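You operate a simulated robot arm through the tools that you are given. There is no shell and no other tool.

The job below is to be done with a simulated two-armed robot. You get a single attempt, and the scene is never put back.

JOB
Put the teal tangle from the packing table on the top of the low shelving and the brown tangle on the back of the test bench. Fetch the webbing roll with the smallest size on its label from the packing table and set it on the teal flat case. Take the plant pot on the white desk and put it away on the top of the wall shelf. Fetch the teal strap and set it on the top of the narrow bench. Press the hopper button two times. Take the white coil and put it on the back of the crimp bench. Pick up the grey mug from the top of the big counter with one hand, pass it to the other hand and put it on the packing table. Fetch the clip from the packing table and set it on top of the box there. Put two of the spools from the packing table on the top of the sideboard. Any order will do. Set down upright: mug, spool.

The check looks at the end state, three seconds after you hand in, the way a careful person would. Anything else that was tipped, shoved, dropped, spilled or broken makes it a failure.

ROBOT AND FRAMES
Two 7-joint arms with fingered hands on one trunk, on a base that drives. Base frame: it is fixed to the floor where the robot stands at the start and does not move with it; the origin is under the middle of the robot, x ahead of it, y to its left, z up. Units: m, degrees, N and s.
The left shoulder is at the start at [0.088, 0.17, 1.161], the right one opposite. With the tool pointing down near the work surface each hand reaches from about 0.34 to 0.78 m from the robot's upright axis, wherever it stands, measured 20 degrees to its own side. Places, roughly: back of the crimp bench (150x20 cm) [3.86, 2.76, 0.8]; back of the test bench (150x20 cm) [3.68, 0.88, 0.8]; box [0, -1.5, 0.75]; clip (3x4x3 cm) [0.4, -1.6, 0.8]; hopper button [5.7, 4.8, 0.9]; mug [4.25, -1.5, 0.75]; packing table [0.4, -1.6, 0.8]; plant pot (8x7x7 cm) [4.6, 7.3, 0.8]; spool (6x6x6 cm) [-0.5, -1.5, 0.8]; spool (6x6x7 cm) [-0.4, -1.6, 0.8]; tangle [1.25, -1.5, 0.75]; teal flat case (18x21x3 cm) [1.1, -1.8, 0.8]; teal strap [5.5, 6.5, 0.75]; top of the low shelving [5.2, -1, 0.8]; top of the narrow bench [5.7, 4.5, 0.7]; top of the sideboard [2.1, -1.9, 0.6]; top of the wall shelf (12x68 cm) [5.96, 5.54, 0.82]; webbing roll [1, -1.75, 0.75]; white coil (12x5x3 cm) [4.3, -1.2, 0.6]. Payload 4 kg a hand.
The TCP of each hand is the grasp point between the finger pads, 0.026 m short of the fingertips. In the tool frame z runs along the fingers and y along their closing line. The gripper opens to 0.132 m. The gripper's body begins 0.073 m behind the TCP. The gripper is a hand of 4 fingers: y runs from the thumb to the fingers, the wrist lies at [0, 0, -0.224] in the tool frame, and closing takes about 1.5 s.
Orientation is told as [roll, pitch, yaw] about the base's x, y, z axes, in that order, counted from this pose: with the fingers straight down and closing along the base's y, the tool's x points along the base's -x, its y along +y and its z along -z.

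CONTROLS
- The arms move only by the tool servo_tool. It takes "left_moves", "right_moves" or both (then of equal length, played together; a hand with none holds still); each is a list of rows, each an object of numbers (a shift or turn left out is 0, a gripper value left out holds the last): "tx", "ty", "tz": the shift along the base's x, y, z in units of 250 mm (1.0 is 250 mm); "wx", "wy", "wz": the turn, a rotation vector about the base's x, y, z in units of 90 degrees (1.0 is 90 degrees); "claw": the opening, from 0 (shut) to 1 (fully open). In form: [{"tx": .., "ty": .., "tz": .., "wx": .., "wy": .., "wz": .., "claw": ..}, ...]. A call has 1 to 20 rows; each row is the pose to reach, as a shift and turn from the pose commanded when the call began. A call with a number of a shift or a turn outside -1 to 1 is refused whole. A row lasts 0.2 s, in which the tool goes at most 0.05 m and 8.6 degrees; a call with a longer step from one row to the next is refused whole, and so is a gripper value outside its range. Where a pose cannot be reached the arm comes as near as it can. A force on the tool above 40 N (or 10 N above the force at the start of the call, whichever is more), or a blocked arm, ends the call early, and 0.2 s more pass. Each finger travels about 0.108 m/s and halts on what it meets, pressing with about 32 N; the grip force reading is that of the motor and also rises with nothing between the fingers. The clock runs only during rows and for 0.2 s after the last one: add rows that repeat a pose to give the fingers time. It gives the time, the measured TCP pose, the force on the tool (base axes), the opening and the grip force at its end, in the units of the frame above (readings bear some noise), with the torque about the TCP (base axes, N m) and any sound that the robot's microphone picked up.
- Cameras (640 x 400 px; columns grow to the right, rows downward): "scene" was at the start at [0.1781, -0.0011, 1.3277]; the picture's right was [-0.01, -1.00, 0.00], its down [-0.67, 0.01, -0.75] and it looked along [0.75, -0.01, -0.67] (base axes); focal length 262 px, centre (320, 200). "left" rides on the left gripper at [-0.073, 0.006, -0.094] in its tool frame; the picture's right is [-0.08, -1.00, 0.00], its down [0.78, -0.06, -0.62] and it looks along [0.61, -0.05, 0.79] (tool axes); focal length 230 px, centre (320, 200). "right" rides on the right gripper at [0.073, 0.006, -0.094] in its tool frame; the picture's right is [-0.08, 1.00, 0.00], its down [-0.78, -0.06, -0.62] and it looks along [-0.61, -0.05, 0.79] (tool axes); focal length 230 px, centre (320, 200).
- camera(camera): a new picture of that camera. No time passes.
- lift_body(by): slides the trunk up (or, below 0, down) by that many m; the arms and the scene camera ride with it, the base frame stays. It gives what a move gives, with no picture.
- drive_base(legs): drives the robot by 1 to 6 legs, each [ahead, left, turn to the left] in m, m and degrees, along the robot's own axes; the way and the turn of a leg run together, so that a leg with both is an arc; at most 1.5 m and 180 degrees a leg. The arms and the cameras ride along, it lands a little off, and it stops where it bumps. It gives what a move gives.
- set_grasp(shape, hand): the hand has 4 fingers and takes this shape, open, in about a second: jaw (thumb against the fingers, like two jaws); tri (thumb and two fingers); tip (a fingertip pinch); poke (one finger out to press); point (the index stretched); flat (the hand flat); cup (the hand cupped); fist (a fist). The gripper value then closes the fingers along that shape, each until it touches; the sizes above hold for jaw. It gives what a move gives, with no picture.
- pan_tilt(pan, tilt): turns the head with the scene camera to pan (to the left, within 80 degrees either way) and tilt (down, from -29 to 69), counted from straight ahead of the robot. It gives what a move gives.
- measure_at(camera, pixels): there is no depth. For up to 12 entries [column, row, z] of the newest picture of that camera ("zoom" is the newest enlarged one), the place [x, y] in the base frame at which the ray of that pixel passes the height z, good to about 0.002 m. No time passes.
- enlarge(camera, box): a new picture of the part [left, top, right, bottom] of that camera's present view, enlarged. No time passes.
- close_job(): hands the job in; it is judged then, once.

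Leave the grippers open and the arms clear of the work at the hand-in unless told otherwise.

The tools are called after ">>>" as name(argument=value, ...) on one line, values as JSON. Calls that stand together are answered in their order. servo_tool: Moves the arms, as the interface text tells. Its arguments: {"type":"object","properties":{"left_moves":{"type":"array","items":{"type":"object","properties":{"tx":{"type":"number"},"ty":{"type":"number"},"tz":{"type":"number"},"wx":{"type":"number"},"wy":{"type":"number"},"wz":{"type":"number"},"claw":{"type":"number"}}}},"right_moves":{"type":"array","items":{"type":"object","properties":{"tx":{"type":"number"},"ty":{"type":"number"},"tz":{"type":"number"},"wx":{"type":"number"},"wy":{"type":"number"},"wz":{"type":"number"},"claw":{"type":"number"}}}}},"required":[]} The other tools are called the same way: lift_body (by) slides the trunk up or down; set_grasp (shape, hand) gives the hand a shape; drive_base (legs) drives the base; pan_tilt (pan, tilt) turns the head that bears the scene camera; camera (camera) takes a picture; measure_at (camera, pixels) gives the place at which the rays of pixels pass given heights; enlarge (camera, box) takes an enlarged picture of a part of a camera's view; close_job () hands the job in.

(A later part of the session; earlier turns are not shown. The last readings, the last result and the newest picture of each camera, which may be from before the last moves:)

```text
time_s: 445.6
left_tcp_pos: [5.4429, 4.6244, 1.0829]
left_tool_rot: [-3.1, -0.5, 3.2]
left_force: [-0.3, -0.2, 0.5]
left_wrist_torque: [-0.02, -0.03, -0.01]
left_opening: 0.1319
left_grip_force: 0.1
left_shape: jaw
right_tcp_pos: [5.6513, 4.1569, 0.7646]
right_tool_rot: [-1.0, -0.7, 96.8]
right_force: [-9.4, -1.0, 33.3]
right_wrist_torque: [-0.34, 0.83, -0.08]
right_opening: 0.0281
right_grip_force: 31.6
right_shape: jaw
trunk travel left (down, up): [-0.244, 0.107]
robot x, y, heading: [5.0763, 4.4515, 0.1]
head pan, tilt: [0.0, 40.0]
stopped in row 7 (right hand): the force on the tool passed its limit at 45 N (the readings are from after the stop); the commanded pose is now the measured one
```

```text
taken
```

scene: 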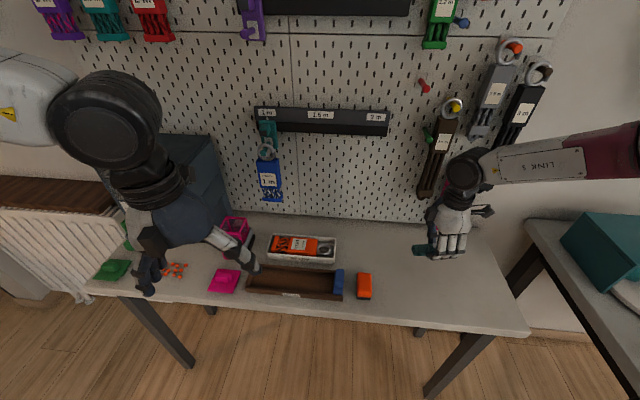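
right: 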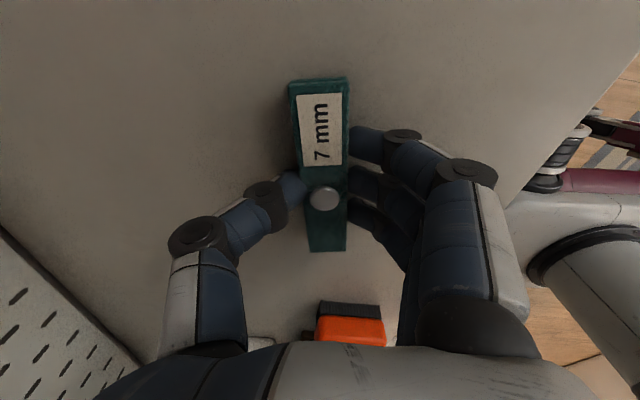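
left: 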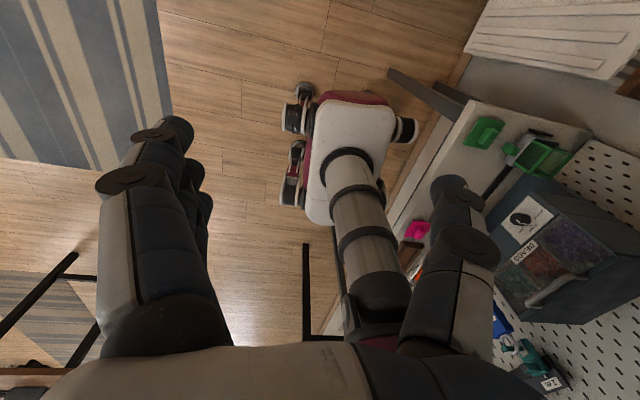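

Contact. I ease up 3 mm, open and lift.

>>> servo_tool(right_moves=[{"tz": 0.014}, {"tz": 0.014, "claw": 0.35}, {"tz": 0.014, "claw": 0.5}, {"tz": 0.014, "claw": 0.5}, {"tz": 0.014, "claw": 0.5}, {"tz": 0.12}, {"tz": 0.28}, {"tz": 0.44}, {"tz": 0.6}, {"tz": 0.76}, {"tz": 0.92}, {"tz": 1.0}])

>>> camera(camera="right")

>>> camera(camera="scene")

```text
time_s: 448.2
left_tcp_pos: [5.4455, 4.6245, 1.0822]
left_tool_rot: [-3.1, -0.4, 3.2]
left_force: [-0.3, -0.2, -0.4]
left_wrist_torque: [0.0, 0.04, -0.04]
left_opening: 0.1316
left_grip_force: 0.0
left_shape: jaw
right_tcp_pos: [5.6537, 4.1577, 1.0119]
right_tool_rot: [-0.9, -0.8, 97.0]
right_force: [0.7, -0.6, -0.3]
right_wrist_torque: [0.01, 0.0, -0.01]
right_opening: 0.0652
right_grip_force: 0.1
right_shape: jaw
trunk travel left (down, up): [-0.244, 0.107]
robot x, y, heading: [5.0783, 4.4485, 0.2]
head pan, tilt: [0.0, 40.0]
```

```text
taken
```

right: 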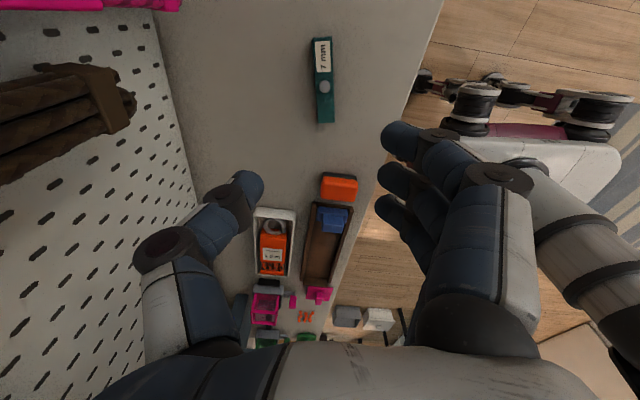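

```text
taken
```

scene: 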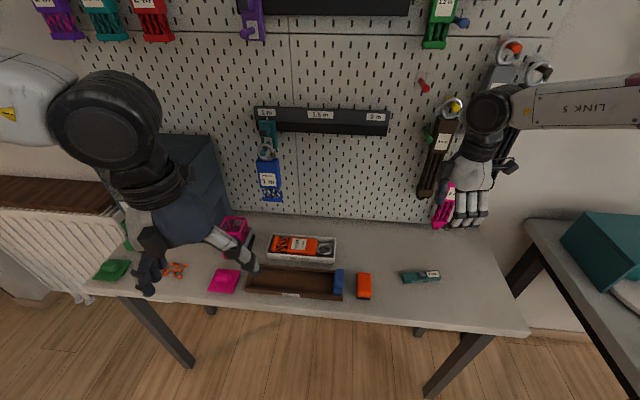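

The strap lies on the narrow bench. I retract the right hand, then go for the plant pot: I drive west to look through the passage left of the pillar.

>>> servo_tool(right_moves=[{"tx": -0.15, "tz": 0.05}, {"tx": -0.3, "tz": 0.1}, {"tx": -0.45, "tz": 0.15}, {"tx": -0.6, "tz": 0.2}, {"tx": -0.75, "tz": 0.25, "claw": 1.0}, {"tx": -0.9, "tz": 0.3}, {"tx": -0.9, "tz": 0.3}])

>>> lift_body(by=0.1)

>>> drive_base(legs=[[-0.6, 0, 0], [0, 0, 90], [0.3, 0.85, 0]])

>>> pan_tilt(pan=0, tilt=25)

>>> camera(camera="scene")

```text
time_s: 449.8
left_tcp_pos: [5.4448, 4.6245, 1.0817]
left_tool_rot: [-3.1, -0.3, 3.2]
left_force: [0.0, -0.3, -0.1]
left_wrist_torque: [0.02, 0.06, 0.01]
left_opening: 0.1319
left_grip_force: 0.0
left_shape: jaw
right_tcp_pos: [5.425, 4.1572, 1.0859]
right_tool_rot: [-0.7, -0.8, 97.0]
right_force: [1.0, 0.6, -0.2]
right_wrist_torque: [0.02, 0.03, -0.02]
right_opening: 0.1318
right_grip_force: 0.1
right_shape: jaw
trunk travel left (down, up): [-0.244, 0.107]
robot x, y, heading: [5.0789, 4.4488, 0.3]
head pan, tilt: [0.0, 40.0]
```

```text
time_s: 451.2
left_tcp_pos: [5.445, 4.6241, 1.1815]
left_tool_rot: [-3.2, -0.3, 3.1]
left_force: [-0.7, -0.3, 0.2]
left_wrist_torque: [0.02, -0.02, -0.02]
left_opening: 0.1317
left_grip_force: 0.0
left_shape: jaw
right_tcp_pos: [5.4257, 4.157, 1.186]
right_tool_rot: [-0.7, -0.7, 96.9]
right_force: [0.1, 0.1, 0.2]
right_wrist_torque: [0.02, -0.01, 0.01]
right_opening: 0.1318
right_grip_force: 0.0
right_shape: jaw
trunk travel left (down, up): [-0.344, 0.007]
robot x, y, heading: [5.0757, 4.4466, -0.0]
head pan, tilt: [0.0, 40.0]
```

```text
time_s: 465.9
left_tcp_pos: [3.4299, 5.088, 1.1815]
left_tool_rot: [-3.1, -0.4, 94.7]
left_force: [0.9, -0.7, -0.5]
left_wrist_torque: [0.02, 0.02, 0.03]
left_opening: 0.1318
left_grip_force: 0.1
left_shape: jaw
right_tcp_pos: [3.8979, 5.0802, 1.1861]
right_tool_rot: [-0.8, -0.7, -171.6]
right_force: [-0.2, 0.5, -0.6]
right_wrist_torque: [-0.02, -0.01, 0.02]
right_opening: 0.1318
right_grip_force: 0.0
right_shape: jaw
trunk travel left (down, up): [-0.344, 0.007]
robot x, y, heading: [3.616, 4.7253, 91.5]
head pan, tilt: [0.0, 40.0]
```

```text
time_s: 466.6
left_tcp_pos: [3.4311, 5.0876, 1.181]
left_tool_rot: [-3.1, -0.3, 94.7]
left_force: [-0.1, -0.1, 0.0]
left_wrist_torque: [0.02, -0.02, -0.01]
left_opening: 0.132
left_grip_force: 0.0
left_shape: jaw
right_tcp_pos: [3.8988, 5.0806, 1.1863]
right_tool_rot: [-0.8, -0.8, -171.7]
right_force: [-0.3, 0.1, 0.1]
right_wrist_torque: [-0.01, 0.0, 0.01]
right_opening: 0.132
right_grip_force: 0.0
right_shape: jaw
trunk travel left (down, up): [-0.344, 0.007]
robot x, y, heading: [3.6133, 4.7207, 91.7]
head pan, tilt: [0.0, 25.0]
```

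```text
taken
```

scene: 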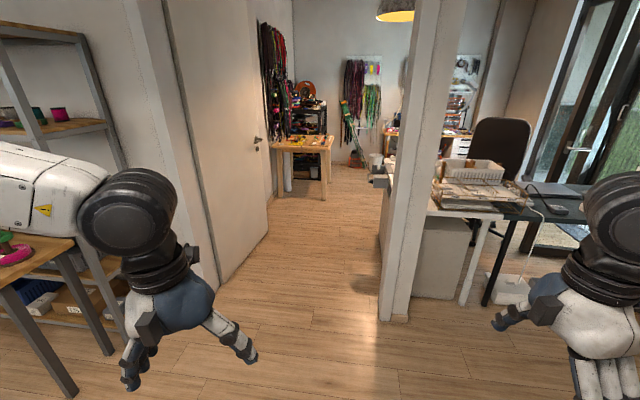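

The passage left of the post is open. I measure its width and the white desk's left side.

>>> measure_at(camera="scene", pixels=[[268, 238, 0.0], [225, 285, 0.0], [381, 318, 0.0], [410, 318, 0.0], [388, 178, 0.75], [430, 212, 0.75], [325, 198, 0.0], [385, 235, 0.0], [330, 150, 0.75]])

>>> enlarge(camera="scene", box=[240, 80, 520, 330])

```text
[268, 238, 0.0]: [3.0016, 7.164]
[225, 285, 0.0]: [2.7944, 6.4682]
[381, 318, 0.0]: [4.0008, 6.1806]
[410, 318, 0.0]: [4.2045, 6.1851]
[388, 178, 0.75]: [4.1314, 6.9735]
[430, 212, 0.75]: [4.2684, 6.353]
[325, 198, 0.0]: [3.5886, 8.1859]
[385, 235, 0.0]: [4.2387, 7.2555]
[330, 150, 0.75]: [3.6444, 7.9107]
```

```text
1.60 times, centred on (380, 205) of scene
```

zoom: 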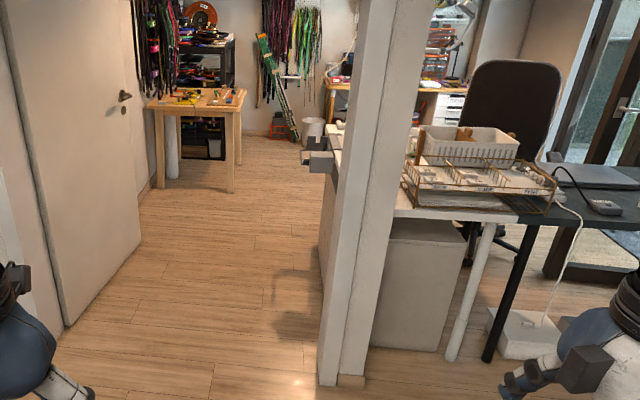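

The passage is about 1.1 m wide. I drive north through it to (3.55,7.2) and turn right to face the white desk's side.

>>> drive_base(legs=[[1.3, 0.1, -1.7], [1.15, 0, 0], [0, 0, -90]])

>>> pan_tilt(pan=0, tilt=35)

>>> camera(camera="scene")

```text
time_s: 472.6
left_tcp_pos: [3.3049, 6.3174, 1.185]
left_tool_rot: [-3.6, -1.1, 93.2]
left_force: [-0.4, 0.1, 1.0]
left_wrist_torque: [-0.03, -0.02, 0.0]
left_opening: 0.1319
left_grip_force: 0.2
left_shape: jaw
right_tcp_pos: [3.771, 6.2987, 1.1961]
right_tool_rot: [-1.9, 0.0, -172.8]
right_force: [0.5, -0.9, 0.2]
right_wrist_torque: [-0.01, -0.01, 0.0]
right_opening: 0.132
right_grip_force: 0.0
right_shape: jaw
trunk travel left (down, up): [-0.344, 0.007]
robot x, y, heading: [3.4895, 5.9613, 90.1]
head pan, tilt: [0.0, 25.0]
stopped in leg 1: the robot was blocked; the commanded pose is now the measured one
```

```text
time_s: 473.3
left_tcp_pos: [3.3043, 6.3142, 1.1867]
left_tool_rot: [-3.7, -1.3, 93.4]
left_force: [0.5, -0.6, -0.2]
left_wrist_torque: [0.01, -0.02, 0.01]
left_opening: 0.1321
left_grip_force: 0.0
left_shape: jaw
right_tcp_pos: [3.7698, 6.2968, 1.1969]
right_tool_rot: [-2.0, 0.0, -172.6]
right_force: [-0.1, -0.8, 0.1]
right_wrist_torque: [-0.01, 0.0, 0.0]
right_opening: 0.1318
right_grip_force: 0.0
right_shape: jaw
trunk travel left (down, up): [-0.344, 0.007]
robot x, y, heading: [3.4903, 5.9646, 90.3]
head pan, tilt: [0.0, 35.0]
```

```text
taken
```

scene: 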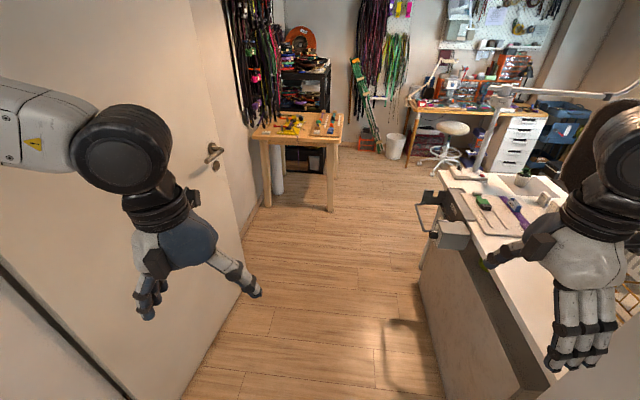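

I was blocked at (3.49,5.96): my elbows stick out and met the post or door. I back off, stretch both arms forward so the elbows come in, and try again along x≈3.42.

>>> drive_base(legs=[[-0.25, 0.05, 0]])

>>> servo_tool(left_moves=[{"ty": 0.15, "tx": 0.03}, {"ty": 0.3, "tx": 0.06}, {"ty": 0.45, "tx": 0.1}, {"ty": 0.6, "tx": 0.14}, {"ty": 0.75, "tx": 0.18}, {"ty": 0.9, "tx": 0.2}, {"ty": 1.0, "tx": 0.2}, {"ty": 1.0, "tx": 0.2}], right_moves=[{"ty": 0.15, "tx": -0.08}, {"ty": 0.3, "tx": -0.16}, {"ty": 0.45, "tx": -0.24}, {"ty": 0.6, "tx": -0.32}, {"ty": 0.75, "tx": -0.4}, {"ty": 0.9, "tx": -0.48}, {"ty": 1.0, "tx": -0.52}, {"ty": 1.0, "tx": -0.52}])

>>> servo_tool(left_moves=[{"ty": 0.1, "tz": -0.08}, {"ty": 0.2, "tz": -0.16}, {"ty": 0.3, "tz": -0.24}, {"ty": 0.3, "tz": -0.24}], right_moves=[{"ty": 0.1, "tz": -0.08}, {"ty": 0.2, "tz": -0.16}, {"ty": 0.3, "tz": -0.24}, {"ty": 0.3, "tz": -0.24}])

>>> camera(camera="scene")

```text
time_s: 473.9
left_tcp_pos: [3.3032, 6.3178, 1.1847]
left_tool_rot: [-3.7, -1.0, 93.1]
left_force: [-0.6, 0.1, 0.5]
left_wrist_torque: [0.02, 0.03, 0.02]
left_opening: 0.1319
left_grip_force: 0.1
left_shape: jaw
right_tcp_pos: [3.7708, 6.2989, 1.1969]
right_tool_rot: [-2.1, 0.0, -172.8]
right_force: [-0.4, 0.1, 0.1]
right_wrist_torque: [0.01, -0.03, -0.02]
right_opening: 0.1319
right_grip_force: 0.0
right_shape: jaw
trunk travel left (down, up): [-0.344, 0.007]
robot x, y, heading: [3.4873, 5.9628, 89.9]
head pan, tilt: [0.0, 35.0]
stopped in leg 1: the robot was blocked; the commanded pose is now the measured one
```

```text
time_s: 475.7
left_tcp_pos: [3.3648, 6.5891, 1.1757]
left_tool_rot: [-2.9, 0.2, 93.4]
left_force: [0.1, 2.3, -0.1]
left_wrist_torque: [-0.09, -0.01, -0.03]
left_opening: 0.1316
left_grip_force: 0.0
left_shape: jaw
right_tcp_pos: [3.648, 6.5728, 1.1832]
right_tool_rot: [-0.8, -0.7, -172.6]
right_force: [-0.9, 2.0, -1.4]
right_wrist_torque: [-0.13, 0.01, 0.02]
right_opening: 0.1318
right_grip_force: 0.0
right_shape: jaw
trunk travel left (down, up): [-0.344, 0.007]
robot x, y, heading: [3.4901, 5.9585, 90.2]
head pan, tilt: [0.0, 35.0]
```

```text
time_s: 476.7
left_tcp_pos: [3.3651, 6.6548, 1.1199]
left_tool_rot: [-3.1, -0.5, 93.3]
left_force: [-0.2, 0.0, -0.3]
left_wrist_torque: [0.0, 0.03, -0.02]
left_opening: 0.132
left_grip_force: 0.1
left_shape: jaw
right_tcp_pos: [3.6483, 6.6385, 1.1286]
right_tool_rot: [-1.3, -0.6, -172.6]
right_force: [0.0, 0.7, 0.1]
right_wrist_torque: [0.01, -0.06, 0.0]
right_opening: 0.1319
right_grip_force: 0.1
right_shape: jaw
trunk travel left (down, up): [-0.344, 0.007]
robot x, y, heading: [3.4881, 5.9628, 90.1]
head pan, tilt: [0.0, 35.0]
```

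```text
taken
```

scene: 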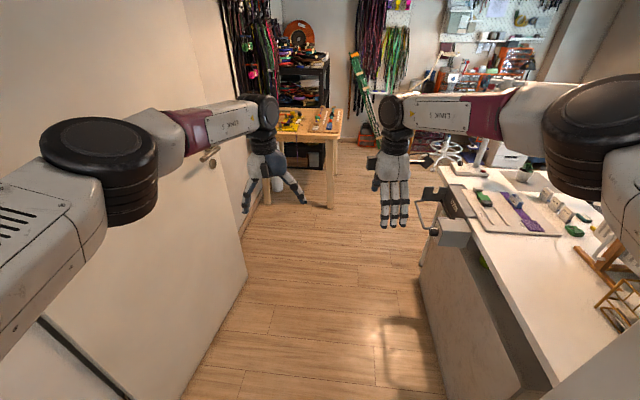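

Hands are ahead now and elbows narrower. I try forward slowly, shifting slightly left.

>>> drive_base(legs=[[0.5, 0.04, 0]])

>>> camera(camera="scene")

```text
time_s: 479.7
left_tcp_pos: [3.3166, 7.1613, 1.1223]
left_tool_rot: [-3.1, -0.4, 93.9]
left_force: [-0.1, -1.0, 0.6]
left_wrist_torque: [-0.03, 0.01, -0.04]
left_opening: 0.1317
left_grip_force: 0.1
left_shape: jaw
right_tcp_pos: [3.601, 7.1463, 1.1281]
right_tool_rot: [-1.2, -0.6, -172.2]
right_force: [0.8, 0.5, 0.1]
right_wrist_torque: [-0.02, 0.01, 0.02]
right_opening: 0.132
right_grip_force: 0.1
right_shape: jaw
trunk travel left (down, up): [-0.344, 0.007]
robot x, y, heading: [3.4435, 6.4698, 90.6]
head pan, tilt: [0.0, 35.0]
```

```text
taken
```

scene: 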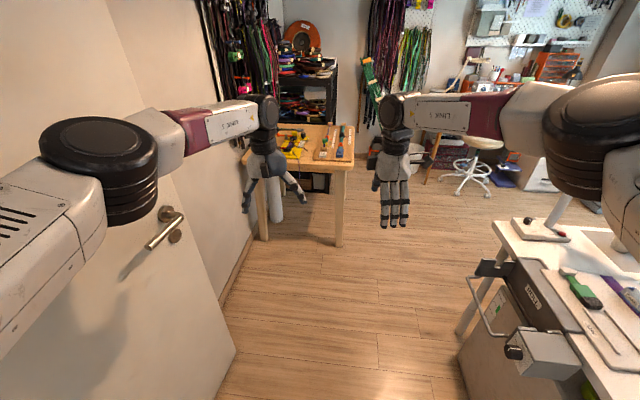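

Passed the narrow part. I go on 0.5 m and turn right toward the desk.

>>> drive_base(legs=[[0.5, 0.0, 0]])

>>> pan_tilt(pan=-45, tilt=35)

>>> camera(camera="scene")

```text
time_s: 482.6
left_tcp_pos: [3.3163, 7.6567, 1.1214]
left_tool_rot: [-3.1, -0.3, 93.4]
left_force: [0.7, -0.2, -1.1]
left_wrist_torque: [0.03, -0.01, 0.0]
left_opening: 0.1321
left_grip_force: 0.0
left_shape: jaw
right_tcp_pos: [3.6004, 7.6399, 1.1285]
right_tool_rot: [-1.2, -0.7, -172.6]
right_force: [0.3, -0.4, -0.2]
right_wrist_torque: [0.0, 0.0, -0.01]
right_opening: 0.1318
right_grip_force: 0.0
right_shape: jaw
trunk travel left (down, up): [-0.344, 0.007]
robot x, y, heading: [3.4409, 6.9674, 90.3]
head pan, tilt: [0.0, 35.0]
```

```text
time_s: 483.8
left_tcp_pos: [3.3157, 7.658, 1.1216]
left_tool_rot: [-3.1, -0.4, 93.4]
left_force: [0.5, -0.1, 0.8]
left_wrist_torque: [0.02, 0.02, 0.02]
left_opening: 0.1316
left_grip_force: 0.0
left_shape: jaw
right_tcp_pos: [3.6002, 7.6395, 1.1289]
right_tool_rot: [-1.3, -0.5, -172.6]
right_force: [0.0, 0.0, -0.3]
right_wrist_torque: [-0.02, -0.04, 0.02]
right_opening: 0.132
right_grip_force: 0.0
right_shape: jaw
trunk travel left (down, up): [-0.344, 0.007]
robot x, y, heading: [3.4404, 6.9666, 90.2]
head pan, tilt: [-45.0, 35.0]
```

```text
taken
```

scene: 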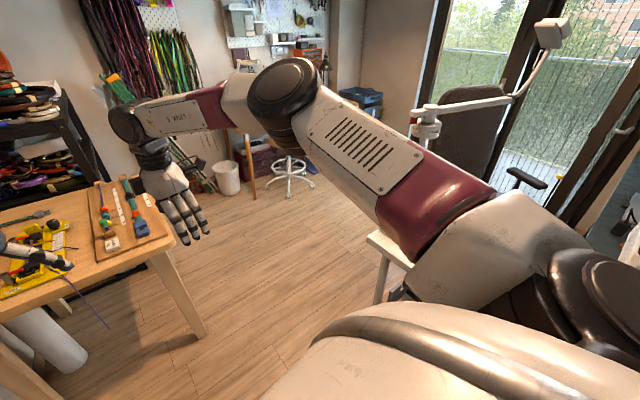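

Room behind the desk is free. I turn right to face the desk.

>>> drive_base(legs=[[0, 0, -45]])

>>> pan_tilt(pan=-20, tilt=40)

>>> camera(camera="scene")

```text
time_s: 486.2
left_tcp_pos: [3.8365, 7.5471, 1.1211]
left_tool_rot: [-3.1, -0.3, 49.0]
left_force: [0.6, 0.4, -0.8]
left_wrist_torque: [0.0, -0.01, -0.02]
left_opening: 0.1321
left_grip_force: 0.2
left_shape: jaw
right_tcp_pos: [4.0271, 7.3359, 1.1301]
right_tool_rot: [-1.3, -0.6, 143.0]
right_force: [-0.5, -0.9, 0.1]
right_wrist_torque: [0.04, 0.01, 0.01]
right_opening: 0.1317
right_grip_force: 0.1
right_shape: jaw
trunk travel left (down, up): [-0.344, 0.007]
robot x, y, heading: [3.4408, 6.9647, 46.1]
head pan, tilt: [-45.0, 35.0]
```

```text
time_s: 487.1
left_tcp_pos: [3.835, 7.5464, 1.1214]
left_tool_rot: [-3.1, -0.4, 49.0]
left_force: [0.2, 0.0, 0.1]
left_wrist_torque: [-0.01, 0.01, -0.01]
left_opening: 0.132
left_grip_force: 0.1
left_shape: jaw
right_tcp_pos: [4.0273, 7.335, 1.1288]
right_tool_rot: [-1.3, -0.7, 142.9]
right_force: [-0.8, -0.5, -0.3]
right_wrist_torque: [0.0, -0.01, 0.02]
right_opening: 0.1318
right_grip_force: 0.0
right_shape: jaw
trunk travel left (down, up): [-0.344, 0.007]
robot x, y, heading: [3.4369, 6.9615, 46.0]
head pan, tilt: [-20.0, 40.0]
```

```text
taken
```

scene: 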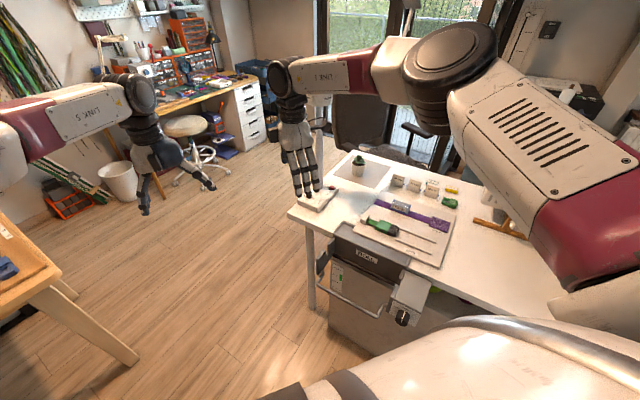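

The pot is at (359,165). I zoom and measure pot, lamp base and desk corner.

>>> enlarge(camera="scene", box=[270, 90, 490, 270])

>>> measure_at(camera="scene", pixels=[[358, 175, 0.78], [358, 165, 0.83], [290, 213, 0.78], [318, 200, 0.78], [352, 150, 0.78], [410, 290, 0.78], [395, 175, 0.78], [310, 310, 0.0], [440, 265, 0.78], [405, 320, 0.8]])

```text
2.22 times, centred on (380, 180) of scene
```

zoom: 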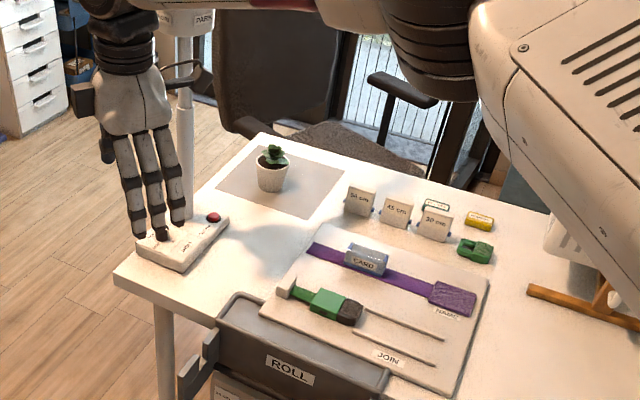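

```text
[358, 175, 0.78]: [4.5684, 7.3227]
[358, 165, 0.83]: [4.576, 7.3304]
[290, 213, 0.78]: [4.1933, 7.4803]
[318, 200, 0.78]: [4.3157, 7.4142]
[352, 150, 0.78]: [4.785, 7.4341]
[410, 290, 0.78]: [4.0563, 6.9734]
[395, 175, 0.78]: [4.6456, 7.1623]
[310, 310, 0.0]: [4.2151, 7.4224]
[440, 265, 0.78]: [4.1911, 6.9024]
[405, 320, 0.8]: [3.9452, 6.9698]
```

The pot is at (4.57,7.325); the lamp base at (4.31,7.41). I must know the lamp arm's place, so I pull the right hand back and look up.

>>> servo_tool(right_moves=[{"tx": -0.11, "ty": -0.11}, {"tx": -0.22, "ty": -0.22}, {"tx": -0.33, "ty": -0.33}, {"tx": -0.44, "ty": -0.44}, {"tx": -0.55, "ty": -0.55}, {"tx": -0.66, "ty": -0.66}, {"tx": -0.66, "ty": -0.66}])

>>> pan_tilt(pan=-20, tilt=25)

>>> camera(camera="scene")

```text
time_s: 488.7
left_tcp_pos: [3.8368, 7.5457, 1.1211]
left_tool_rot: [-3.1, -0.3, 49.1]
left_force: [0.1, -0.4, 0.0]
left_wrist_torque: [-0.04, -0.04, 0.0]
left_opening: 0.1319
left_grip_force: 0.1
left_shape: jaw
right_tcp_pos: [3.8629, 7.1703, 1.1287]
right_tool_rot: [-1.2, -0.6, 143.0]
right_force: [-0.6, 0.3, 0.1]
right_wrist_torque: [-0.03, 0.0, 0.02]
right_opening: 0.1319
right_grip_force: 0.1
right_shape: jaw
trunk travel left (down, up): [-0.344, 0.007]
robot x, y, heading: [3.4407, 6.9644, 45.7]
head pan, tilt: [-20.0, 40.0]
```

```text
time_s: 489.5
left_tcp_pos: [3.8366, 7.5475, 1.1213]
left_tool_rot: [-3.1, -0.4, 48.9]
left_force: [0.6, 0.0, 0.8]
left_wrist_torque: [0.03, 0.0, 0.01]
left_opening: 0.1318
left_grip_force: 0.1
left_shape: jaw
right_tcp_pos: [3.8632, 7.1716, 1.1291]
right_tool_rot: [-1.3, -0.6, 143.0]
right_force: [0.4, -0.3, -0.2]
right_wrist_torque: [-0.02, -0.01, -0.01]
right_opening: 0.1317
right_grip_force: 0.0
right_shape: jaw
trunk travel left (down, up): [-0.344, 0.007]
robot x, y, heading: [3.4401, 6.9637, 46.0]
head pan, tilt: [-20.0, 25.0]
```

```text
taken
```

scene: 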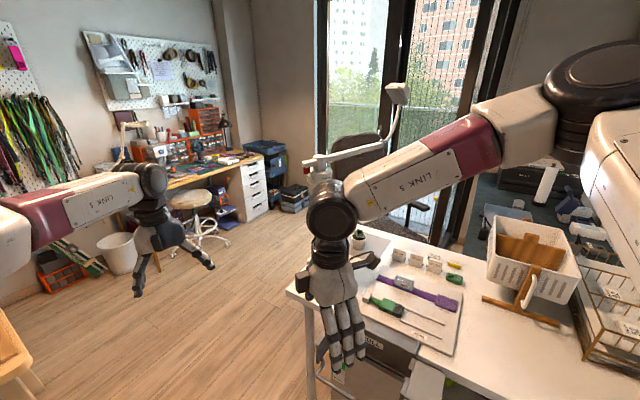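

The lamp's arm runs right above the pot at about z 1.22, so a low, tilted grasp from behind the desk (north side) looks best: the pot is only 0.16 m from the back edge. I measure the free space there.

>>> measure_at(camera="scene", pixels=[[190, 250, 0.0], [222, 248, 0.0], [120, 270, 0.0], [265, 215, 0.0], [280, 212, 0.0], [300, 208, 0.0], [190, 198, 0.5], [245, 165, 0.75], [175, 185, 0.75]])

>>> enlarge(camera="scene", box=[80, 60, 420, 290])

```text
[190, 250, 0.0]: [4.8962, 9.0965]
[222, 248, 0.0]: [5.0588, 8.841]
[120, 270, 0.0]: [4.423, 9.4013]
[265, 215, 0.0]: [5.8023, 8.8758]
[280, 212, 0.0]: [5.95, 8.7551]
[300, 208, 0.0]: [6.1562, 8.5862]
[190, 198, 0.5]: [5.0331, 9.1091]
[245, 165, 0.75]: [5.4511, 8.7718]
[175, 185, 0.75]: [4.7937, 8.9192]
```

```text
1.74 times, centred on (250, 175) of scene
```

zoom: 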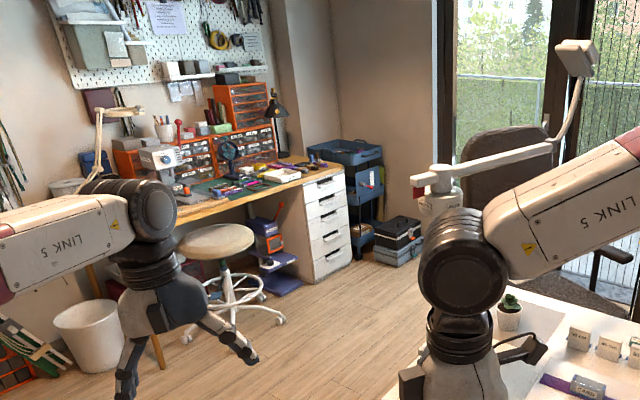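

Plenty of free floor behind the desk. I drive diagonally around the desk's corner to (4.6,8.3) and turn to face south.

>>> drive_base(legs=[[0, 0, 10], [1.2, 0, 0], [0.45, 0, 0], [0, 0, -56], [0.25, 0, 0]])

>>> pan_tilt(pan=-60, tilt=35)

>>> camera(camera="scene")

```text
time_s: 502.6
left_tcp_pos: [5.3098, 8.4804, 1.121]
left_tool_rot: [-3.2, -0.2, 3.4]
left_force: [-0.3, -1.1, 0.5]
left_wrist_torque: [0.01, 0.02, 0.02]
left_opening: 0.1316
left_grip_force: 0.0
left_shape: jaw
right_tcp_pos: [5.0617, 8.1972, 1.1297]
right_tool_rot: [-1.2, -0.6, 97.5]
right_force: [0.0, 0.0, -0.2]
right_wrist_torque: [0.01, 0.02, 0.02]
right_opening: 0.1318
right_grip_force: 0.0
right_shape: jaw
trunk travel left (down, up): [-0.344, 0.007]
robot x, y, heading: [4.6194, 8.3536, 0.5]
head pan, tilt: [-20.0, 25.0]
```

```text
time_s: 503.6
left_tcp_pos: [5.3096, 8.4794, 1.1206]
left_tool_rot: [-3.1, -0.3, 3.5]
left_force: [0.4, 0.3, 0.6]
left_wrist_torque: [0.01, -0.01, 0.02]
left_opening: 0.132
left_grip_force: 0.1
left_shape: jaw
right_tcp_pos: [5.0609, 8.1974, 1.1301]
right_tool_rot: [-1.4, -0.6, 97.5]
right_force: [-0.7, -0.4, -0.2]
right_wrist_torque: [0.0, 0.01, 0.01]
right_opening: 0.1319
right_grip_force: 0.1
right_shape: jaw
trunk travel left (down, up): [-0.344, 0.007]
robot x, y, heading: [4.6175, 8.3501, 0.5]
head pan, tilt: [-60.0, 35.0]
```

```text
taken
```

scene: 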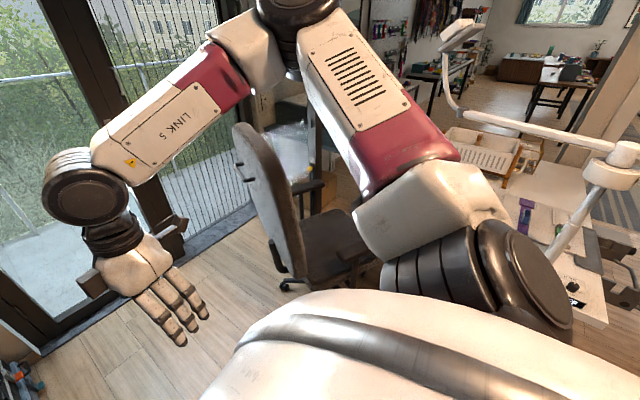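

I pull the left hand in first, then turn right to face south.

>>> servo_tool(left_moves=[{"tx": -0.15}, {"tx": -0.3}, {"tx": -0.45, "tz": 0.05}, {"tx": -0.6, "tz": 0.1}, {"tx": -0.75, "tz": 0.15}, {"tx": -0.9, "tz": 0.2}, {"tx": -0.9, "tz": 0.2}])

>>> drive_base(legs=[[0, 0, -90]])

>>> pan_tilt(pan=0, tilt=35)

>>> camera(camera="scene")

```text
time_s: 505.2
left_tcp_pos: [5.0852, 8.4827, 1.1712]
left_tool_rot: [-3.2, -0.4, 3.5]
left_force: [0.6, -0.5, -0.4]
left_wrist_torque: [0.02, 0.01, -0.02]
left_opening: 0.1318
left_grip_force: 0.0
left_shape: jaw
right_tcp_pos: [5.0614, 8.1975, 1.1283]
right_tool_rot: [-1.3, -0.5, 97.5]
right_force: [0.5, 0.2, 0.5]
right_wrist_torque: [0.03, 0.03, 0.0]
right_opening: 0.1318
right_grip_force: 0.1
right_shape: jaw
trunk travel left (down, up): [-0.344, 0.007]
robot x, y, heading: [4.6164, 8.3538, 0.4]
head pan, tilt: [-60.0, 35.0]
```

```text
time_s: 509.4
left_tcp_pos: [4.7572, 7.8904, 1.1709]
left_tool_rot: [-3.1, -0.4, -84.9]
left_force: [0.0, 0.1, -0.3]
left_wrist_torque: [0.01, 0.01, -0.01]
left_opening: 0.1316
left_grip_force: 0.1
left_shape: jaw
right_tcp_pos: [4.4707, 7.9072, 1.1298]
right_tool_rot: [-1.3, -0.6, 9.1]
right_force: [-0.3, 0.4, 0.0]
right_wrist_torque: [0.03, 0.0, 0.02]
right_opening: 0.1316
right_grip_force: 0.1
right_shape: jaw
trunk travel left (down, up): [-0.344, 0.007]
robot x, y, heading: [4.619, 8.3535, -88.2]
head pan, tilt: [-60.0, 35.0]
```

```text
time_s: 510.7
left_tcp_pos: [4.757, 7.8906, 1.1725]
left_tool_rot: [-3.1, -0.4, -85.0]
left_force: [0.0, 0.4, -0.6]
left_wrist_torque: [0.02, -0.02, 0.0]
left_opening: 0.1318
left_grip_force: 0.0
left_shape: jaw
right_tcp_pos: [4.4725, 7.9073, 1.1297]
right_tool_rot: [-1.4, -0.7, 9.1]
right_force: [0.3, 0.7, 0.3]
right_wrist_torque: [-0.02, 0.0, -0.01]
right_opening: 0.1317
right_grip_force: 0.1
right_shape: jaw
trunk travel left (down, up): [-0.344, 0.007]
robot x, y, heading: [4.6164, 8.3564, -88.4]
head pan, tilt: [0.0, 35.0]
```

```text
taken
```

scene: 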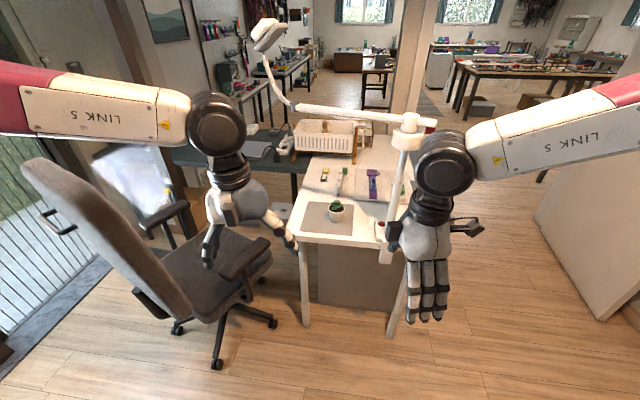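

Now I see the pot at (336,210) near the desk's back edge, lamp pole at right (398,170). I zoom and measure.

>>> enlarge(camera="scene", box=[280, 150, 440, 270])

>>> measure_at(camera="scene", pixels=[[336, 220, 0.785], [336, 210, 0.84], [328, 212, 0.83], [344, 212, 0.83], [289, 241, 0.78], [405, 247, 0.78], [390, 225, 0.8], [400, 135, 1.2], [295, 108, 1.22], [300, 320, 0.0], [175, 330, 0.0], [252, 250, 0.7]])

```text
3.33 times, centred on (360, 210) of scene
```

zoom: 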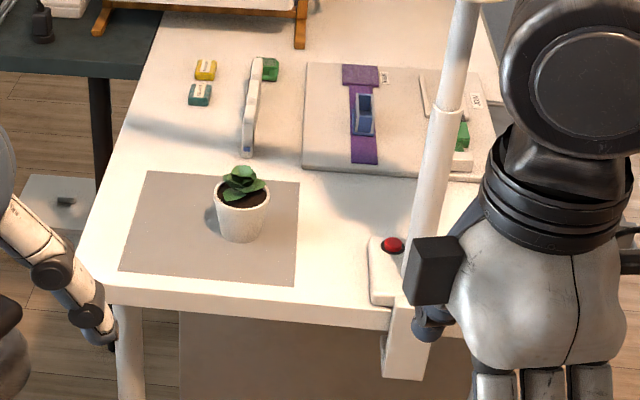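

```text
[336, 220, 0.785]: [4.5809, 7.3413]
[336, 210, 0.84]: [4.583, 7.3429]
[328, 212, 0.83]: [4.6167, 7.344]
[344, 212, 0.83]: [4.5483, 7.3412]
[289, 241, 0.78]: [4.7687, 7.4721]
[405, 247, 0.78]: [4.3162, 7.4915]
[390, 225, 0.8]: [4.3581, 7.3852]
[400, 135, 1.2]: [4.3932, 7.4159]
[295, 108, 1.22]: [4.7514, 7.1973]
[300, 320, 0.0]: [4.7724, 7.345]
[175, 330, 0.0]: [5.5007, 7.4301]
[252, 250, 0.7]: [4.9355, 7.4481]
```

Pot centre (4.582,7.341), rim z≈0.845. I move the right hand aside, then place the base so the pot is ahead of the left shoulder: right 0.18, ahead 0.35.

>>> servo_tool(right_moves=[{"tx": -0.1, "ty": 0.12, "tz": 0.05}, {"tx": -0.2, "ty": 0.24, "tz": 0.1}, {"tx": -0.3, "ty": 0.36, "tz": 0.15}, {"tx": -0.4, "ty": 0.48, "tz": 0.2}, {"tx": -0.5, "ty": 0.58, "tz": 0.25}, {"tx": -0.6, "ty": 0.66, "tz": 0.3}, {"tx": -0.6, "ty": 0.66, "tz": 0.3}])

>>> drive_base(legs=[[0, -0.18, 0], [0.33, 0, 0]])

>>> camera(camera="scene")

```text
time_s: 512.3
left_tcp_pos: [4.7571, 7.8896, 1.1724]
left_tool_rot: [-3.2, -0.2, -85.0]
left_force: [0.0, 0.3, -0.5]
left_wrist_torque: [0.02, -0.04, -0.01]
left_opening: 0.1321
left_grip_force: 0.0
left_shape: jaw
right_tcp_pos: [4.3206, 8.0565, 1.2114]
right_tool_rot: [-1.2, -0.6, 9.1]
right_force: [0.7, -0.1, -0.1]
right_wrist_torque: [0.01, 0.02, -0.03]
right_opening: 0.1318
right_grip_force: 0.0
right_shape: jaw
right hand out of reach, approached as far as the arm can: row 5, 6, 7
trunk travel left (down, up): [-0.344, 0.007]
robot x, y, heading: [4.6181, 8.3521, -88.0]
head pan, tilt: [0.0, 35.0]
```

```text
time_s: 516.3
left_tcp_pos: [4.5847, 7.5528, 1.1732]
left_tool_rot: [-3.1, -0.3, -85.2]
left_force: [0.6, -0.2, 0.1]
left_wrist_torque: [0.01, 0.01, 0.01]
left_opening: 0.1318
left_grip_force: 0.0
left_shape: jaw
right_tcp_pos: [4.1478, 7.7212, 1.2097]
right_tool_rot: [-1.3, -0.6, 8.8]
right_force: [0.0, 0.7, 0.6]
right_wrist_torque: [0.0, 0.05, -0.03]
right_opening: 0.1319
right_grip_force: 0.0
right_shape: jaw
trunk travel left (down, up): [-0.344, 0.007]
robot x, y, heading: [4.4452, 8.0129, -88.4]
head pan, tilt: [0.0, 35.0]
```

```text
taken
```

scene: 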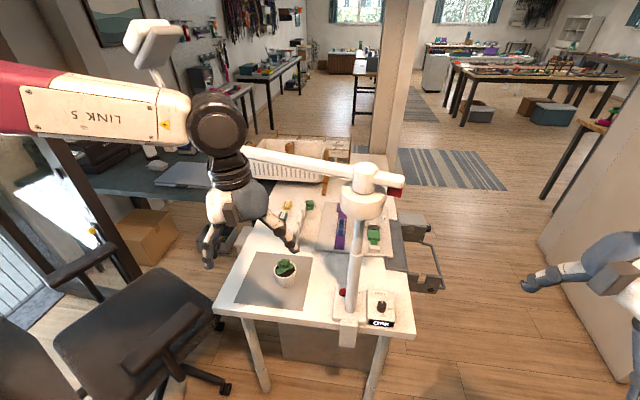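

The hand is north of the lamp arm. I tilt it 45° toward the pot while lowering.

>>> servo_tool(left_moves=[{"wx": -0.08, "tz": -0.05}, {"wx": -0.16, "tz": -0.12}, {"wx": -0.24, "tz": -0.2}, {"wx": -0.32, "tz": -0.3}, {"wx": -0.4, "tz": -0.4}, {"wx": -0.48, "tz": -0.5}, {"wx": -0.52, "tz": -0.6}, {"wx": -0.52, "tz": -0.72}, {"wx": -0.52, "tz": -0.72, "claw": 0.9}])

>>> camera(camera="left")

>>> camera(camera="scene")

```text
time_s: 518.3
left_tcp_pos: [4.5841, 7.5519, 0.9924]
left_tool_rot: [-8.3, -47.0, -82.9]
left_force: [-0.5, 0.0, 0.7]
left_wrist_torque: [0.02, 0.01, 0.0]
left_opening: 0.1191
left_grip_force: 0.1
left_shape: jaw
right_tcp_pos: [4.149, 7.7217, 1.2096]
right_tool_rot: [-1.1, -0.6, 8.8]
right_force: [-0.4, -0.3, 0.1]
right_wrist_torque: [0.01, -0.02, 0.03]
right_opening: 0.1322
right_grip_force: 0.1
right_shape: jaw
trunk travel left (down, up): [-0.344, 0.007]
robot x, y, heading: [4.4504, 8.0168, -88.2]
head pan, tilt: [0.0, 35.0]
```

```text
taken
```

left: 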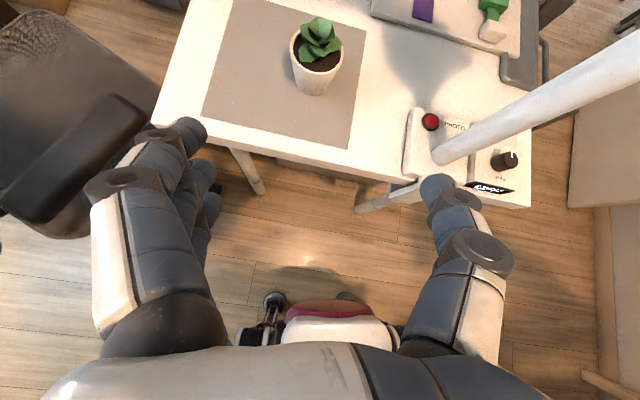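

```text
taken
```

scene: 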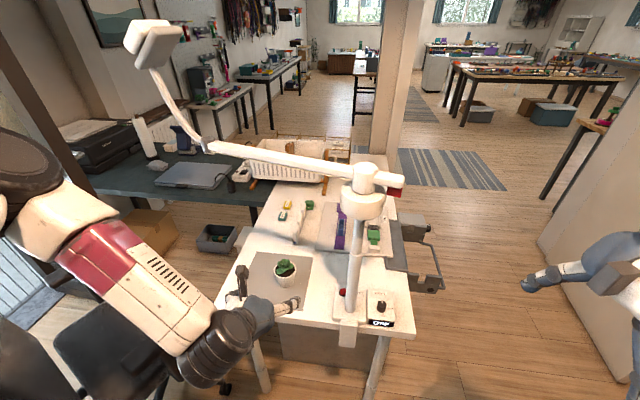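

I measure the pot and the lamp base's near edge in the left view.

>>> measure_at(camera="left", pixels=[[318, 72, 0.83], [317, 50, 0.845], [292, 60, 0.845], [343, 60, 0.845], [403, 150, 0.79], [410, 115, 0.81], [450, 150, 0.85], [160, 115, 0.78], [350, 150, 0.78]])

>>> enlarge(camera="left", box=[230, 0, 430, 150])

```text
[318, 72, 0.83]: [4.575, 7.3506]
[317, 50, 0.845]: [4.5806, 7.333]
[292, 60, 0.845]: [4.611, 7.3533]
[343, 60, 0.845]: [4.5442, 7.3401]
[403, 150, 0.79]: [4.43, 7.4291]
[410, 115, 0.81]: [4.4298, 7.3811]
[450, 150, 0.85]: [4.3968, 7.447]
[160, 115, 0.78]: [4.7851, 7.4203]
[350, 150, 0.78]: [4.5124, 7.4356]
```

```text
2.67 times, centred on (330, 75) of left
```

zoom: 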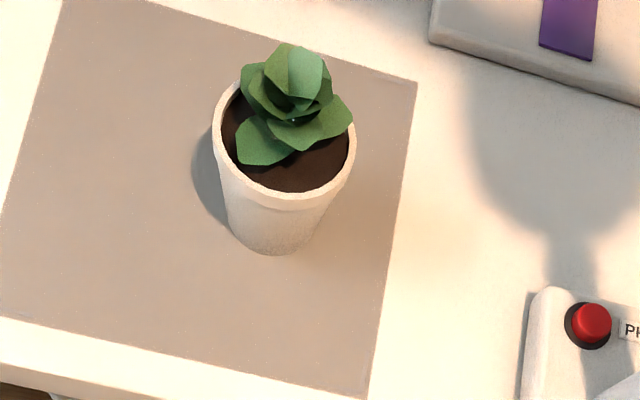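

Pot rim centre (4.578,7.343). I level the closing line and move in along the hand's axis, first to about 8 cm short.

>>> servo_tool(left_moves=[{"wy": -0.062, "ty": -0.1, "tz": -0.08}, {"wy": -0.062, "ty": -0.25, "tz": -0.18}, {"wy": -0.062, "ty": -0.4, "tz": -0.3}, {"wy": -0.062, "ty": -0.55, "tz": -0.4, "tx": -0.01}, {"wy": -0.062, "ty": -0.55, "tz": -0.4, "tx": -0.01}])

>>> camera(camera="left")

>>> enlarge(camera="scene", box=[180, 200, 420, 380])

```text
time_s: 519.5
left_tcp_pos: [4.5815, 7.4163, 0.893]
left_tool_rot: [0.1, -47.2, -89.0]
left_force: [1.1, -0.1, 0.2]
left_wrist_torque: [-0.01, 0.01, 0.0]
left_opening: 0.1188
left_grip_force: 0.1
left_shape: jaw
right_tcp_pos: [4.1473, 7.7211, 1.2111]
right_tool_rot: [-1.3, -0.6, 8.8]
right_force: [0.0, 0.1, 0.0]
right_wrist_torque: [0.0, 0.0, 0.01]
right_opening: 0.1319
right_grip_force: 0.0
right_shape: jaw
trunk travel left (down, up): [-0.344, 0.007]
robot x, y, heading: [4.4461, 8.0222, -88.4]
head pan, tilt: [0.0, 35.0]
```

```text
taken
```

left: 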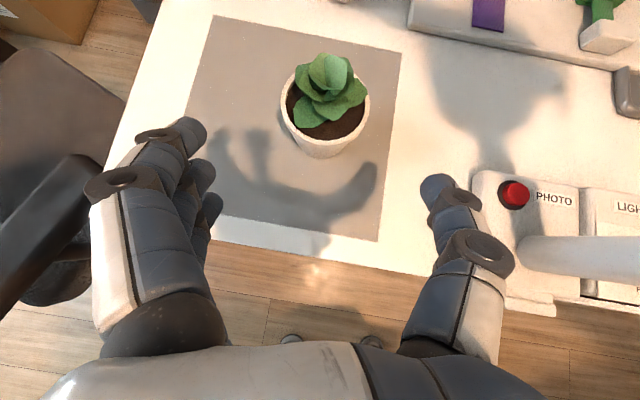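

```text
2.22 times, centred on (300, 290) of scene
```

zoom: 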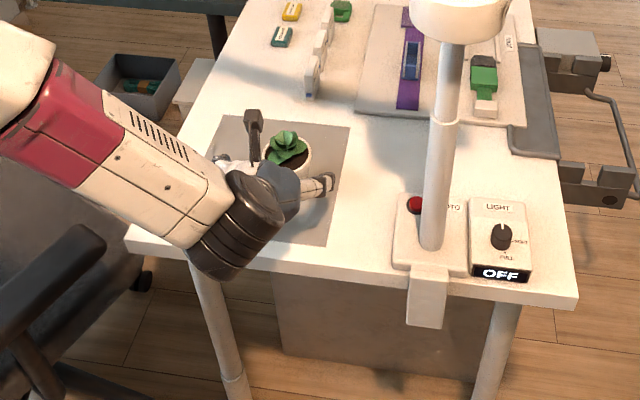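

Aligned. I move in the last 9 cm and close.

>>> servo_tool(left_moves=[{"ty": -0.1, "tz": -0.085}, {"ty": -0.2, "tz": -0.17, "tx": -0.01}, {"ty": -0.29, "tz": -0.245, "tx": -0.014}, {"ty": -0.29, "tz": -0.245, "tx": -0.014}])

>>> camera(camera="left")

```text
time_s: 520.5
left_tcp_pos: [4.5786, 7.3438, 0.833]
left_tool_rot: [-0.1, -47.3, -89.0]
left_force: [-0.1, 0.2, -0.9]
left_wrist_torque: [0.03, -0.01, 0.04]
left_opening: 0.119
left_grip_force: 0.0
left_shape: jaw
right_tcp_pos: [4.1477, 7.721, 1.2113]
right_tool_rot: [-1.2, -0.6, 8.8]
right_force: [0.2, -0.4, 1.0]
right_wrist_torque: [0.02, -0.01, -0.01]
right_opening: 0.1316
right_grip_force: 0.1
right_shape: jaw
trunk travel left (down, up): [-0.344, 0.007]
robot x, y, heading: [4.4447, 8.0141, -88.4]
head pan, tilt: [0.0, 35.0]
```

```text
taken
```

left: 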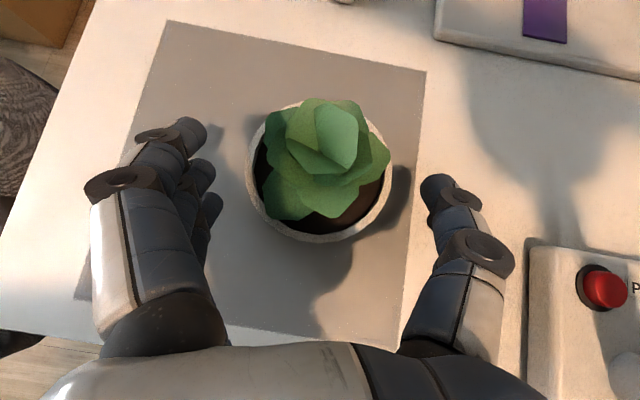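

The pot is between the fingers. I go 5 mm deeper and close.

>>> servo_tool(left_moves=[{"ty": -0.02, "tz": -0.016}, {"ty": -0.02, "tz": -0.016, "claw": 0.6}, {"ty": -0.02, "tz": -0.016, "claw": 0.4}, {"ty": -0.02, "tz": -0.016, "claw": 0.2}, {"ty": -0.02, "tz": -0.016, "claw": 0.0}, {"ty": -0.02, "tz": -0.016, "claw": 0.0}, {"ty": -0.02, "tz": -0.016, "claw": 0.0}, {"ty": -0.02, "tz": -0.016, "claw": 0.0}])

>>> camera(camera="left")

```text
time_s: 522.3
left_tcp_pos: [4.5787, 7.3391, 0.8283]
left_tool_rot: [0.0, -47.3, -89.0]
left_force: [0.4, -0.4, -1.2]
left_wrist_torque: [-0.01, 0.01, 0.0]
left_opening: 0.0554
left_grip_force: 32.5
left_shape: jaw
right_tcp_pos: [4.1482, 7.7194, 1.2113]
right_tool_rot: [-1.2, -0.6, 8.8]
right_force: [1.8, -0.1, 0.5]
right_wrist_torque: [-0.04, 0.0, -0.02]
right_opening: 0.132
right_grip_force: 0.1
right_shape: jaw
trunk travel left (down, up): [-0.344, 0.007]
robot x, y, heading: [4.4433, 8.019, -88.2]
head pan, tilt: [0.0, 35.0]
```

```text
taken
```

left: 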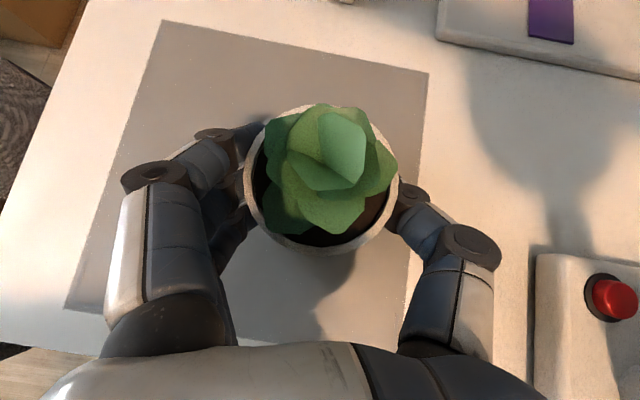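

Gripped. I lift 5 cm, then draw back north clear of the lamp and raise it.

>>> servo_tool(left_moves=[{"tz": 0.06}, {"tz": 0.14}, {"tz": 0.22}, {"tz": 0.26, "ty": 0.14}, {"tz": 0.3, "ty": 0.3}, {"tz": 0.34, "ty": 0.46}, {"tz": 0.4, "ty": 0.62}, {"tz": 0.5, "ty": 0.76}, {"tz": 0.62, "ty": 0.86}, {"tz": 0.75, "ty": 0.94}, {"tz": 0.88, "ty": 1.0}, {"tz": 0.88, "ty": 1.0}])

>>> camera(camera="left")

>>> camera(camera="scene")

```text
time_s: 524.9
left_tcp_pos: [4.5778, 7.5871, 1.05]
left_tool_rot: [0.0, -47.3, -88.9]
left_force: [0.7, 0.7, -2.4]
left_wrist_torque: [0.02, -0.04, -0.03]
left_opening: 0.0551
left_grip_force: 32.0
left_shape: jaw
right_tcp_pos: [4.1484, 7.7207, 1.2101]
right_tool_rot: [-1.2, -0.6, 8.9]
right_force: [1.1, 0.3, -0.1]
right_wrist_torque: [-0.01, 0.0, 0.01]
right_opening: 0.1319
right_grip_force: 0.0
right_shape: jaw
trunk travel left (down, up): [-0.344, 0.007]
robot x, y, heading: [4.4455, 8.0178, -88.3]
head pan, tilt: [0.0, 35.0]
```

```text
taken
```

left: 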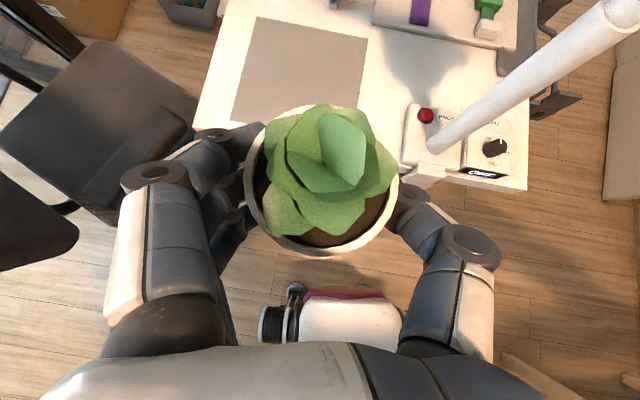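

```text
taken
```

scene: 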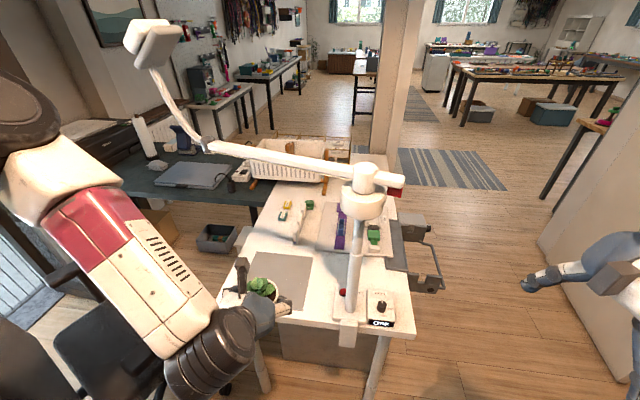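

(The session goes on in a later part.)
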